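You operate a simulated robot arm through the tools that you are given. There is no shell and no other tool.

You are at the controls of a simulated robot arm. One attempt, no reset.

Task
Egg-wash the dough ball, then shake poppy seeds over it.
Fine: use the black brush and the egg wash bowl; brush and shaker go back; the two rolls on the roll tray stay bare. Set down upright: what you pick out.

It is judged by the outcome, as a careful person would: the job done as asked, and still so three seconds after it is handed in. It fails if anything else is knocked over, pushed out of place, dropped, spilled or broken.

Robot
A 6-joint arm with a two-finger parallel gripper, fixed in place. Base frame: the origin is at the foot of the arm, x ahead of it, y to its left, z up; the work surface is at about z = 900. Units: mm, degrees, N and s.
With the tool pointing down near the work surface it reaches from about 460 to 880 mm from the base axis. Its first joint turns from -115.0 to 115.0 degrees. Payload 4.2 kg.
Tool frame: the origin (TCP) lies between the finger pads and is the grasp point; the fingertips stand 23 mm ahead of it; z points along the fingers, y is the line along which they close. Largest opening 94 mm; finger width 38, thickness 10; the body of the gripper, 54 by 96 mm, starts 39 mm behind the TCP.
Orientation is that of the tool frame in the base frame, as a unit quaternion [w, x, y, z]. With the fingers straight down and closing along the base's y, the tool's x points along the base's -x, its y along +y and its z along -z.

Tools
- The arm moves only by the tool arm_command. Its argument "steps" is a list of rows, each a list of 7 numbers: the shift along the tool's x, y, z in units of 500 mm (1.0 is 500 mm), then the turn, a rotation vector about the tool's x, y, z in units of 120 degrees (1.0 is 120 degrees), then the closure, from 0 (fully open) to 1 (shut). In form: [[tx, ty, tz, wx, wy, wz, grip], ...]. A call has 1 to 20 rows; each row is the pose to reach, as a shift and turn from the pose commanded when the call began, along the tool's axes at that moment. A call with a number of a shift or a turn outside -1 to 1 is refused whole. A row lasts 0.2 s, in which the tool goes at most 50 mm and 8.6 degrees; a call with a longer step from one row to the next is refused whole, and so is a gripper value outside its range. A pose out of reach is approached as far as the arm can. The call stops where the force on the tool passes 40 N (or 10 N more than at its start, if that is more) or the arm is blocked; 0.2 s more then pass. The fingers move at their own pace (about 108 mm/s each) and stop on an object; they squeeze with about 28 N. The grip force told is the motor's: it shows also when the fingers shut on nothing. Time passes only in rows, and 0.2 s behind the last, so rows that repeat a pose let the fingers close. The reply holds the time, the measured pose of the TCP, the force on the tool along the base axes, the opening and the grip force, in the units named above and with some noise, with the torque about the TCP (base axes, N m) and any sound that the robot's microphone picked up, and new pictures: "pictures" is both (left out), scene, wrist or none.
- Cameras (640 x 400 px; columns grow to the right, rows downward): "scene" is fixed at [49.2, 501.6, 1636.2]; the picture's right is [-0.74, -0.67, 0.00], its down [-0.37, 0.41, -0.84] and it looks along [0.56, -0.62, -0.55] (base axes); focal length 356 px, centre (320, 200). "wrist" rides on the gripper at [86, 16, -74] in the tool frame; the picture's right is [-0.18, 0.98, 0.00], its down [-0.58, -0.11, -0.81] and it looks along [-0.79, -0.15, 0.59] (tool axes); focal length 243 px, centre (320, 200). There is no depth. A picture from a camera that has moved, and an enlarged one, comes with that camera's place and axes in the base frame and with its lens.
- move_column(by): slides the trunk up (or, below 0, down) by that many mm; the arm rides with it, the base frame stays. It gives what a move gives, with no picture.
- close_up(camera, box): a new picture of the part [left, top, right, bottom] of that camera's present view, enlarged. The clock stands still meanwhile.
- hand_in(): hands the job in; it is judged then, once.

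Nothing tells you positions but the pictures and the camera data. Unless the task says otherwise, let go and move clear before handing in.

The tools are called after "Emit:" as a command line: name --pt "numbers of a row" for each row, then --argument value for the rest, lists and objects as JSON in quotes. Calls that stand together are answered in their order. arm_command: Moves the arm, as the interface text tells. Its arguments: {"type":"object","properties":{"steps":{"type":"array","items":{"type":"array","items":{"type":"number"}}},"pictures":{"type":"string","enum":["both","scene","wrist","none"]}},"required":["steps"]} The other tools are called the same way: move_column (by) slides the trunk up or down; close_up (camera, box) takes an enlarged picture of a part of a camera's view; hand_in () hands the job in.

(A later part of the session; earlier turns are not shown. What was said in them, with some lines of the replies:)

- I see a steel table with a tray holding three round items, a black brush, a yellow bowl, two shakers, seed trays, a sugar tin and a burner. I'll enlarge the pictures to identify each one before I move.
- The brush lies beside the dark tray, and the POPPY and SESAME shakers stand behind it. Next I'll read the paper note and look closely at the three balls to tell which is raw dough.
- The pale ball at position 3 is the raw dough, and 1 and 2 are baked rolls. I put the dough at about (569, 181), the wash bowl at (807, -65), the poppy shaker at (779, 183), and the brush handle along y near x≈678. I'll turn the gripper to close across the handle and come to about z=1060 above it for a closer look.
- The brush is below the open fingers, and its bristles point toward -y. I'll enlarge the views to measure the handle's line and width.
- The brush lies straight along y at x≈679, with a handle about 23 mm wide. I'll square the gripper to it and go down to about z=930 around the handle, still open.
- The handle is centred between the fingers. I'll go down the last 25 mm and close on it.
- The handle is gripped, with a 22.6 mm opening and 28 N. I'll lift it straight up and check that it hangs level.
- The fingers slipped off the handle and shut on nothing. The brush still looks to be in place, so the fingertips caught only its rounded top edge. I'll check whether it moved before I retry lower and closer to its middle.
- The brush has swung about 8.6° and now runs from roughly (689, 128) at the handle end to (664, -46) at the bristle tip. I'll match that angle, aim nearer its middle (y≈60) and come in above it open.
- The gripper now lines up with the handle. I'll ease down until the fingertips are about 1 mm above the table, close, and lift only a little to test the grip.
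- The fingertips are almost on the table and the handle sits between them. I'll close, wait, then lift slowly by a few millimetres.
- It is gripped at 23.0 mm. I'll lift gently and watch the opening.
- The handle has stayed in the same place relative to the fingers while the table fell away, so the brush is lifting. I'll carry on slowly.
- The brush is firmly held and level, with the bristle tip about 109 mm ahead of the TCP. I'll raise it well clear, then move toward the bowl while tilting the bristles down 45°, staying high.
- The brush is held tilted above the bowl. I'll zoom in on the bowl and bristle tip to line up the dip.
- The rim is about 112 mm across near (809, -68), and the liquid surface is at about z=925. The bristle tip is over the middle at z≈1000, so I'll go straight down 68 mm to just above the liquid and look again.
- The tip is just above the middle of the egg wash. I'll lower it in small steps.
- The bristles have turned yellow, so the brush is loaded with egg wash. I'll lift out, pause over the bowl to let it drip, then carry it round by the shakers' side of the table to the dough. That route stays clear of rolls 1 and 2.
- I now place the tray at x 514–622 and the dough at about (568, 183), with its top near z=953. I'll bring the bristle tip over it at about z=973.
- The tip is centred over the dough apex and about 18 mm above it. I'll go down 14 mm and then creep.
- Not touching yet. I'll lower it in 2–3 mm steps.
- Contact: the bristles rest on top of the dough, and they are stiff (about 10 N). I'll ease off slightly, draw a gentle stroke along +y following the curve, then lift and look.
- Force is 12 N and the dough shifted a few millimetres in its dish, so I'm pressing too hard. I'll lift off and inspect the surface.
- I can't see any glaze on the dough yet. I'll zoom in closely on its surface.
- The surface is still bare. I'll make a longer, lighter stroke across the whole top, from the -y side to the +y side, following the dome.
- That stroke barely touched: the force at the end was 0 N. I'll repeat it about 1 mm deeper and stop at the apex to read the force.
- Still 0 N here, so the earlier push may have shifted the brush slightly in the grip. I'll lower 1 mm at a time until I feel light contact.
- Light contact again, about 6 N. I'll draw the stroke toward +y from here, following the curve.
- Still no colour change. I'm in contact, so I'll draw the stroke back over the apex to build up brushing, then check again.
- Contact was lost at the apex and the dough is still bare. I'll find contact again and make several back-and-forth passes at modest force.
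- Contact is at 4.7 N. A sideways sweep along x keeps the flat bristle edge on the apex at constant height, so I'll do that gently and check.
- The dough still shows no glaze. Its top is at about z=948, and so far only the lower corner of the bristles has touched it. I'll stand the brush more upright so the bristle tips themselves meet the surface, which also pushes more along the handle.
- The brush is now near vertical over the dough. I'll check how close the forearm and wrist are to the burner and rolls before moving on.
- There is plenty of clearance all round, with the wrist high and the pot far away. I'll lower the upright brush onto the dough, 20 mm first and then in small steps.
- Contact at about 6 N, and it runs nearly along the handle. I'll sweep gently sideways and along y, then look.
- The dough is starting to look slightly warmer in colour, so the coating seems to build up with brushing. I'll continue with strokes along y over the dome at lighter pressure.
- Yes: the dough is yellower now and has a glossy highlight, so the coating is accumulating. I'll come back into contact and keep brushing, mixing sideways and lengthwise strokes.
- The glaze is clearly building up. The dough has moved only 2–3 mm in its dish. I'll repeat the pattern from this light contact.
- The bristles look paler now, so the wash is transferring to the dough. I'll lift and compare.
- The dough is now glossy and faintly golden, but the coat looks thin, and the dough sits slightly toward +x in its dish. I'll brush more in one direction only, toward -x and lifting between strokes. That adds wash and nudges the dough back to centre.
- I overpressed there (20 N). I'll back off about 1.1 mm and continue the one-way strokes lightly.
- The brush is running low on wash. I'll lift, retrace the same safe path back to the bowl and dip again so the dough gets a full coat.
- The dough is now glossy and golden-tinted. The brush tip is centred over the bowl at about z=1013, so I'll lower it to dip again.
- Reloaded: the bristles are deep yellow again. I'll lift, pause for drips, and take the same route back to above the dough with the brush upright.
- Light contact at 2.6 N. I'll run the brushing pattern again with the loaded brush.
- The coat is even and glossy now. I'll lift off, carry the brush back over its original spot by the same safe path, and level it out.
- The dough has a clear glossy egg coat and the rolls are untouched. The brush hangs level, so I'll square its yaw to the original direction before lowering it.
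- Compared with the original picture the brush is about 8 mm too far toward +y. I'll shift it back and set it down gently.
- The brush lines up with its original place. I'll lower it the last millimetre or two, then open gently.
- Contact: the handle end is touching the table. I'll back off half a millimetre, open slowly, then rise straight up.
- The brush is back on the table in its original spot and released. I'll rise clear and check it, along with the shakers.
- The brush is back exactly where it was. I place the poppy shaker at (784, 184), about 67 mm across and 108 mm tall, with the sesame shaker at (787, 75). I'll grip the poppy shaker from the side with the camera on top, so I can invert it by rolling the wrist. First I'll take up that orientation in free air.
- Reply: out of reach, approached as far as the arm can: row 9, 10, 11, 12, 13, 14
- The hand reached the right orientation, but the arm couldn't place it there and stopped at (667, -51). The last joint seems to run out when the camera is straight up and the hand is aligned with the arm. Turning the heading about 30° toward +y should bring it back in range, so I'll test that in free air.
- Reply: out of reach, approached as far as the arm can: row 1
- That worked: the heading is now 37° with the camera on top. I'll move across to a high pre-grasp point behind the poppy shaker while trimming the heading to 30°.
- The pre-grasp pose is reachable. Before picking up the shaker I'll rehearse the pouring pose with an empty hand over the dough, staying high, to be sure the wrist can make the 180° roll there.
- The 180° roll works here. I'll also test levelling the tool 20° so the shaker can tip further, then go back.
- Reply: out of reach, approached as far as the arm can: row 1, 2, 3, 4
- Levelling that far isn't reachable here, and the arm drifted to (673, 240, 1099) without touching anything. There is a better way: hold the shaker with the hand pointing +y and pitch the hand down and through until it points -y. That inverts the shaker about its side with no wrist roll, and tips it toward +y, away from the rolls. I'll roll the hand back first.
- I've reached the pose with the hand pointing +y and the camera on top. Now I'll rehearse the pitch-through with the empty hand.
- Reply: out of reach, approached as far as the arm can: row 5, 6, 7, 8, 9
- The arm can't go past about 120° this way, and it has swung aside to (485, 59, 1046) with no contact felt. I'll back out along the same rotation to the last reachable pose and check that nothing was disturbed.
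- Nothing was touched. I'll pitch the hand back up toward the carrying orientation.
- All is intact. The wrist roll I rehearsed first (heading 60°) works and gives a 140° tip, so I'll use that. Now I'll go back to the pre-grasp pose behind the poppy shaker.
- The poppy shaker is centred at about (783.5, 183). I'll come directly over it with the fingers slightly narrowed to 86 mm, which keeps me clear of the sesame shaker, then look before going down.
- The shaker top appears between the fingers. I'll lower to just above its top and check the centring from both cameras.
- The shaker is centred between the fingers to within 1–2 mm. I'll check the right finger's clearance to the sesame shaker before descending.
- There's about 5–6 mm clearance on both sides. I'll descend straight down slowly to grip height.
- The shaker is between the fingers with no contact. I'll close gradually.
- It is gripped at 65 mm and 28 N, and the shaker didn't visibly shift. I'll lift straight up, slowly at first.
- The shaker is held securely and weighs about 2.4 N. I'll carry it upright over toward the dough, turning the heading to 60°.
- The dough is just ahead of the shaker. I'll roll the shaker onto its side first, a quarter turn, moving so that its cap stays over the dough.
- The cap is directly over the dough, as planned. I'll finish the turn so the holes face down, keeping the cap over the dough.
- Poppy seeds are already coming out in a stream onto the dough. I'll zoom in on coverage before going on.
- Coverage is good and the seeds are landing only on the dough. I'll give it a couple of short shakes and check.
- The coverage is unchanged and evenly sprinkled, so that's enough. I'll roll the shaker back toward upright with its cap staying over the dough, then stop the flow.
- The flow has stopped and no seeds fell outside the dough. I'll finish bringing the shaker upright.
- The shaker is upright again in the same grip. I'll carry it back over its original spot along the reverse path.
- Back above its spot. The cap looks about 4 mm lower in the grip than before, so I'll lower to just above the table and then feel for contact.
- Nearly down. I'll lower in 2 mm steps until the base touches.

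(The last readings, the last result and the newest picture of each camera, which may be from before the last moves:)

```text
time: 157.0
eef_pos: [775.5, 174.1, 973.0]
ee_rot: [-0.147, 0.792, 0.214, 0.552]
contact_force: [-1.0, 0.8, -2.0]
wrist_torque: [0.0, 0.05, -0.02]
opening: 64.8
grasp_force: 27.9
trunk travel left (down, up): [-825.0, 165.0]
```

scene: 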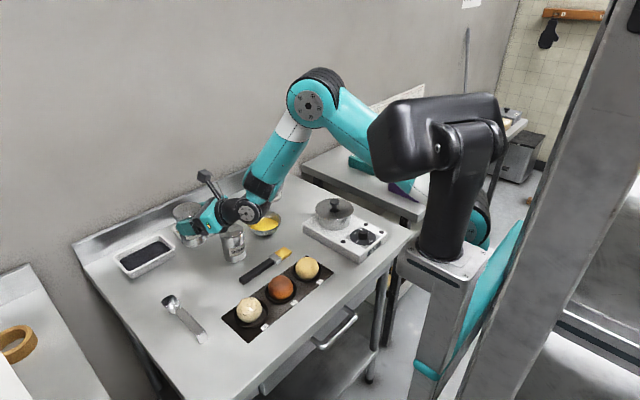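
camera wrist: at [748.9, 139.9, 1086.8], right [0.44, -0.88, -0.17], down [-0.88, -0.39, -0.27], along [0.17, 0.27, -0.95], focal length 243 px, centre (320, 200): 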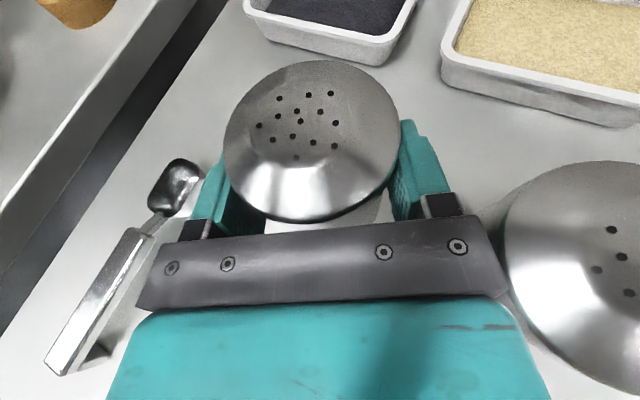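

Emit:
arm_command --pt "-0.0019 0 0.0007 0 0 0 1" --pt "-0.0028 0 0.001 0 0 0 1" --pictures "none"

Emit:
close_up --camera "scene" --box '[185, 225, 245, 295]'

```text
time: 157.6
eef_pos: [776.6, 174.3, 970.9]
ee_rot: [-0.147, 0.792, 0.214, 0.552]
contact_force: [-0.4, 0.1, -1.3]
wrist_torque: [0.0, -0.01, 0.02]
opening: 64.9
grasp_force: 27.4
trunk travel left (down, up): [-825.0, 165.0]
```

```text
5.71 times, centred on (215, 260) of scene
camera zoom: at [49.2, 501.6, 1636.2], right [-0.74, -0.67, 0.0], down [-0.37, 0.41, -0.84], along [0.56, -0.62, -0.55], focal length 2035 px, centre (920, -143)
```

zoom: 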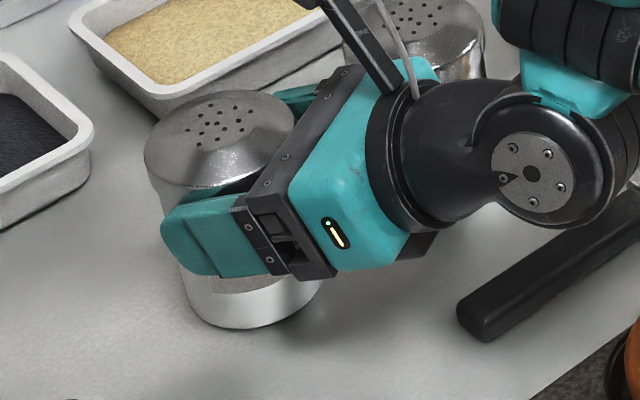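

Emit:
arm_command --pt "-0.0014 0 0.0005 0 0 0 1" --pt "-0.0028 0 0.001 0 0 0 1" --pictures "none"

```text
time: 158.2
eef_pos: [776.5, 174.4, 969.2]
ee_rot: [-0.148, 0.791, 0.215, 0.553]
contact_force: [0.5, 0.0, -0.2]
wrist_torque: [0.05, 0.0, -0.02]
opening: 64.7
grasp_force: 28.1
trunk travel left (down, up): [-825.0, 165.0]
```

Emit:
arm_command --pt "-0.0014 0 0.0005 0 0 0 1" --pt "-0.0014 0 0.0005 0 0 0 1" --pictures "wrist"

Emit:
close_up --camera "scene" --box '[185, 225, 245, 295]'

```text
time: 158.8
eef_pos: [775.2, 174.2, 970.4]
ee_rot: [-0.148, 0.791, 0.215, 0.554]
contact_force: [-1.5, -1.0, 5.8]
wrist_torque: [0.23, 0.12, 0.07]
opening: 64.8
grasp_force: 27.8
trunk travel left (down, up): [-825.0, 165.0]
camera wrist: at [748.8, 139.8, 1077.0], right [0.44, -0.88, -0.17], down [-0.88, -0.39, -0.27], along [0.17, 0.27, -0.95], focal length 243 px, centre (320, 200)
```

wrist: 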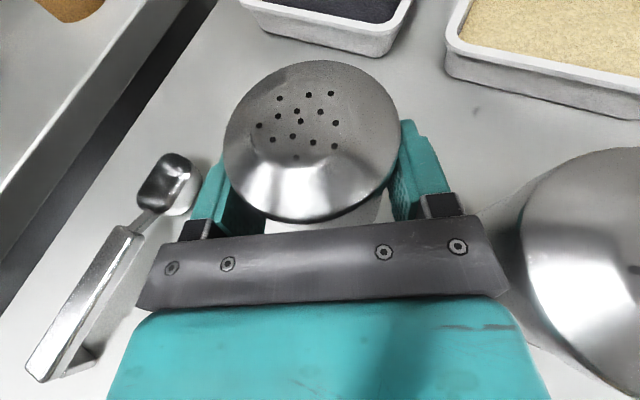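

```text
5.71 times, centred on (215, 260) of scene
camera zoom: at [49.2, 501.6, 1636.2], right [-0.74, -0.67, 0.0], down [-0.37, 0.41, -0.84], along [0.56, -0.62, -0.55], focal length 2035 px, centre (920, -143)
```

zoom: 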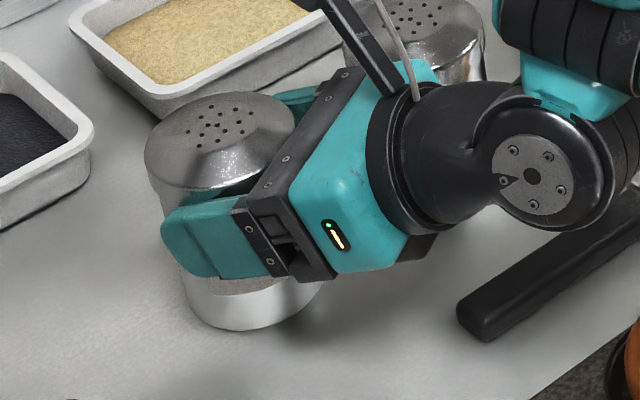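

The base is on the table, at about 6 N. I'll open the fingers slowly so it settles flat.

Emit:
arm_command --pt "0.0005 0 -0.0002 0 0 0 0.31" --pt "0.0005 0 -0.0002 0 0 0 0.3" --pt "0.0005 0 -0.0002 0 0 0 0.28" --pt "0.0005 0 -0.0002 0 0 0 0.25" --pt "0.0005 0 -0.0002 0 0 0 0.2" --pt "0.0005 0 -0.0002 0 0 0 0.14" --pt "0.0005 0 -0.0002 0 0 0 0.085" --pt "0.0005 0 -0.0002 0 0 0 0.085" --pictures "wrist"

Emit:
close_up --camera "scene" --box '[185, 225, 245, 295]'

```text
time: 160.6
eef_pos: [775.9, 174.6, 969.0]
ee_rot: [-0.147, 0.792, 0.215, 0.552]
contact_force: [-0.2, 0.1, 0.3]
wrist_torque: [-0.02, 0.03, 0.02]
opening: 86.2
grasp_force: 0.0
trunk travel left (down, up): [-825.0, 165.0]
camera wrist: at [748.6, 139.9, 1076.4], right [0.44, -0.88, -0.17], down [-0.88, -0.39, -0.27], along [0.17, 0.27, -0.95], focal length 243 px, centre (320, 200)
```

wrist: 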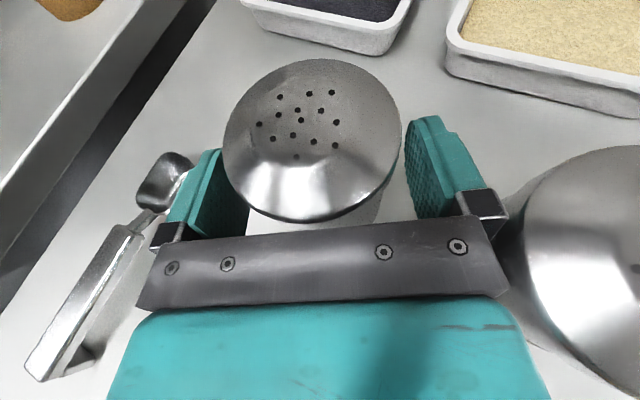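

```text
5.71 times, centred on (215, 260) of scene
camera zoom: at [49.2, 501.6, 1636.2], right [-0.74, -0.67, 0.0], down [-0.37, 0.41, -0.84], along [0.56, -0.62, -0.55], focal length 2035 px, centre (920, -143)
```

zoom: 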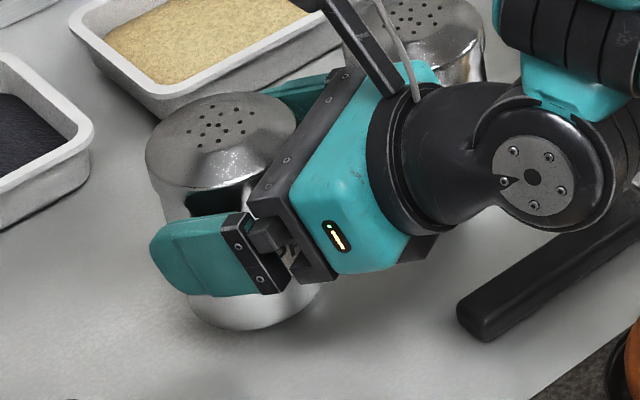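

The shaker stands upright and free. I'll rise straight up and check everything.

Emit:
arm_command --pt "0.01 -0.002 -0.0037 0 0 0 0.085" --pt "0.03 -0.002 -0.0112 0 0 0 0.085" --pt "0.06 -0.002 -0.0223 0 0 0 0.085" --pt "0.1 -0.002 -0.0372 0 0 0 0.085" --pt "0.15 -0.002 -0.0558 0 0 0 0.085" --pt "0.21 -0.002 -0.0781 0 0 0 0.085" --pt "0.27 -0.002 -0.1005 0 0 0 0.085"

Emit:
close_up --camera "scene" --box '[170, 215, 260, 295]'

```text
time: 162.2
eef_pos: [774.4, 176.3, 1112.8]
ee_rot: [-0.147, 0.792, 0.214, 0.553]
contact_force: [0.3, 0.0, -0.1]
wrist_torque: [0.01, -0.05, -0.01]
opening: 85.9
grasp_force: 0.0
trunk travel left (down, up): [-825.0, 165.0]
camera wrist: at [748.0, 141.3, 1220.6], right [0.44, -0.88, -0.17], down [-0.88, -0.39, -0.27], along [0.17, 0.27, -0.95], focal length 243 px, centre (320, 200)
```

scene: 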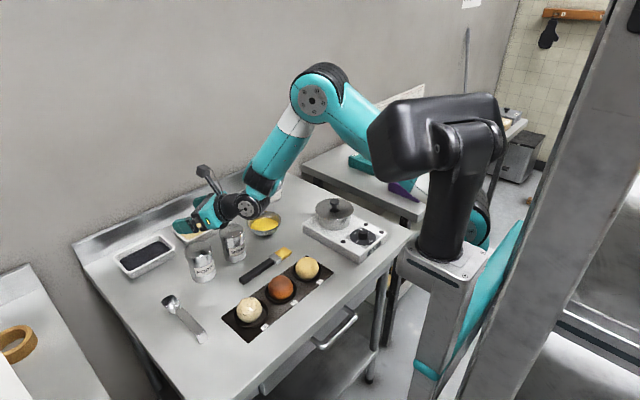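
wrist: 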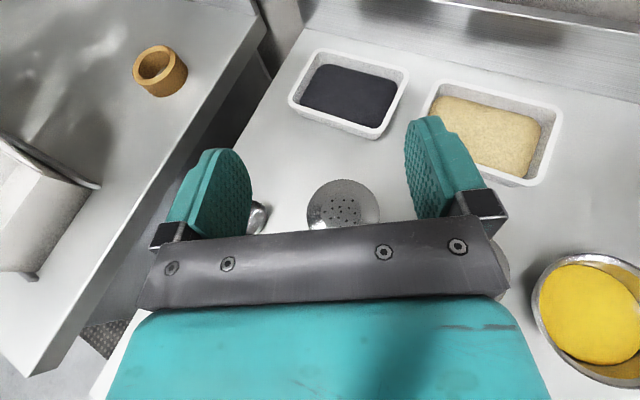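

```text
5.00 times, centred on (215, 255) of scene
camera zoom: at [49.2, 501.6, 1636.2], right [-0.74, -0.67, 0.0], down [-0.37, 0.41, -0.84], along [0.56, -0.62, -0.55], focal length 1781 px, centre (845, -75)
```

zoom: 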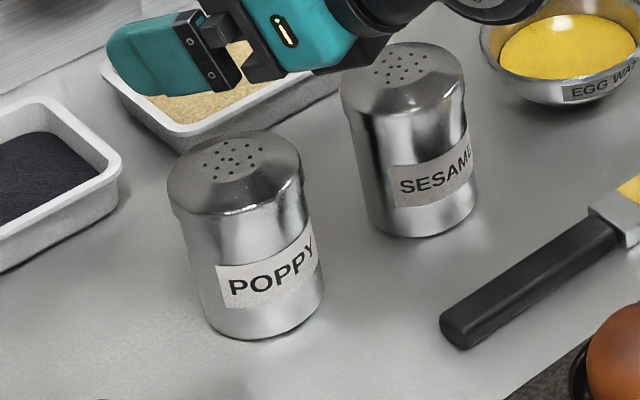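

The poppy shaker is back in its original place and the sesame shaker is untouched. I'll move the arm up and clear, then inspect the dough and surroundings.

Emit:
arm_command --pt "0.06 0 -0.0223 0 0 0 0.1" --pt "0.12 0 -0.045 0 0 0 0.1" --pt "0.17 0 -0.09 0 0 0 0.1" --pt "0.2 0 -0.14 0 0 0 0.1" --pt "0.2 0 -0.14 0 0 0 0.1"

Emit:
close_up --camera "scene" --box '[215, 255, 325, 345]'

Emit:
close_up --camera "scene" --box '[110, 190, 420, 390]'

Emit:
close_up --camera "scene" --box '[232, 288, 272, 328]'

```text
time: 163.4
eef_pos: [748.7, 155.6, 1231.5]
ee_rot: [-0.148, 0.79, 0.217, 0.553]
contact_force: [0.5, -0.1, 0.3]
wrist_torque: [0.02, -0.01, -0.01]
opening: 84.3
grasp_force: 0.0
out of reach, approached as far as the arm can: row 2, 3, 4, 5
trunk travel left (down, up): [-825.0, 165.0]
camera wrist: at [721.5, 120.9, 1338.0], right [0.45, -0.88, -0.17], down [-0.88, -0.39, -0.27], along [0.17, 0.27, -0.95], focal length 243 px, centre (320, 200)
```

scene: 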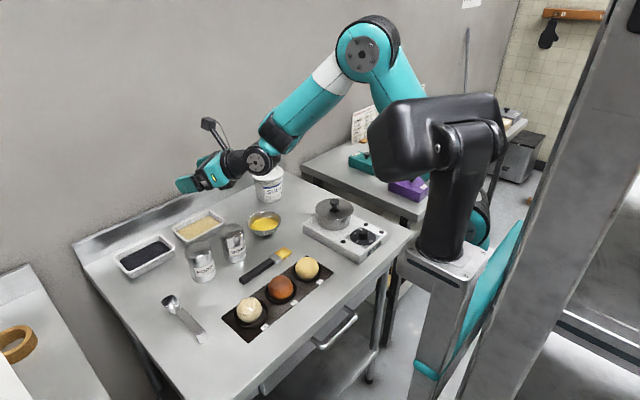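
wrist: 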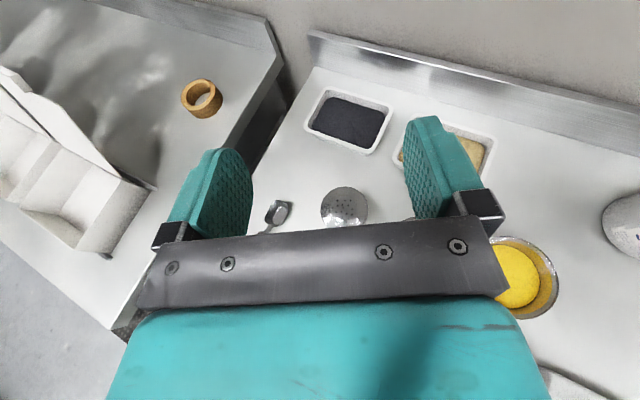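

```text
4.44 times, centred on (270, 300) of scene
camera zoom: at [49.2, 501.6, 1636.2], right [-0.74, -0.67, 0.0], down [-0.37, 0.41, -0.84], along [0.56, -0.62, -0.55], focal length 1583 px, centre (542, -244)
```

zoom: 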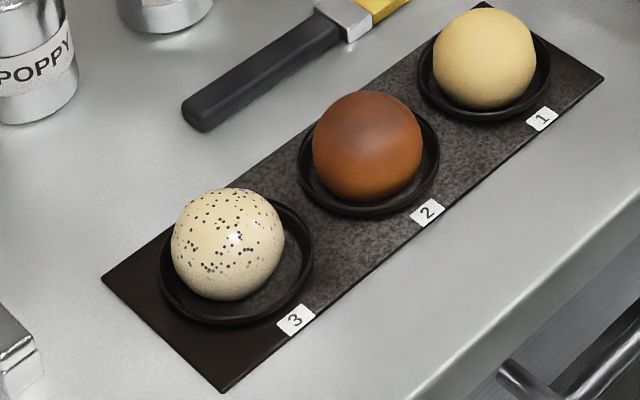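

```text
2.00 times, centred on (265, 290) of scene
camera zoom: at [49.2, 501.6, 1636.2], right [-0.74, -0.67, 0.0], down [-0.37, 0.41, -0.84], along [0.56, -0.62, -0.55], focal length 712 px, centre (430, 20)
```

zoom: 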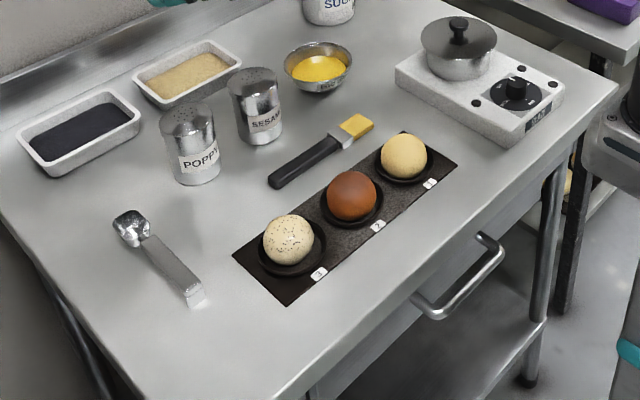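

```text
10.00 times, centred on (252, 308) of scene
camera zoom: at [49.2, 501.6, 1636.2], right [-0.74, -0.67, 0.0], down [-0.37, 0.41, -0.84], along [0.56, -0.62, -0.55], focal length 3561 px, centre (1000, -880)
```

zoom: 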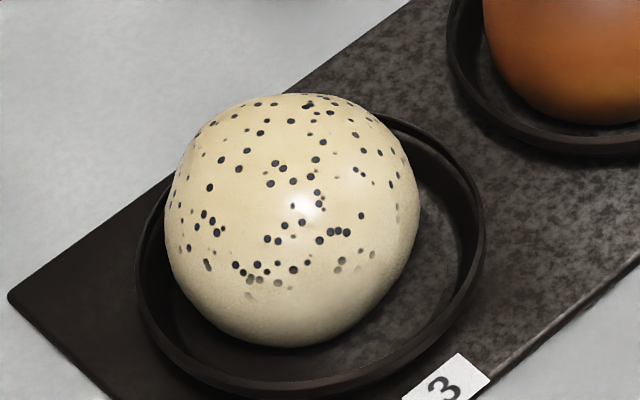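

The dough at position 3 is glossy with egg wash and evenly dotted with poppy seeds, and rolls 1 and 2 are bare. The brush and poppy shaker are back in place with the shaker upright, nothing else has moved or spilled, and the gripper is empty and clear. I'm handing the job in.

Emit:
hand_in

```text
The job is handed in.
```

I egg-washed the dough ball (the pale one at position 3) and sprinkled it with poppy seeds, then handed the job in. I haven't seen a verdict.

- **Dough:** It is glossy and pale yellow, with seeds spread over the top. I dipped the black brush in the egg wash bowl twice to get the coat. Brushing moved the dough several millimetres, and it now sits a little off-centre in its dish. I can't tell from the pictures whether the coat counts as full.
- **Rolls:** Rolls 1 and 2 stayed bare.
- **Brush:** It is back in its original spot, lying as before, with egg wash still on the bristles. My first grip slipped and swung it about 9° on the table. I put it back to match its original position.
- **Shaker:** The poppy shaker is standing upright in its original spot.
- **Surroundings:** I saw no seeds outside the dough, and nothing else moved or tipped. While I rehearsed the pour with an empty hand, the arm went out of reach and swung aside twice, without touching anything.
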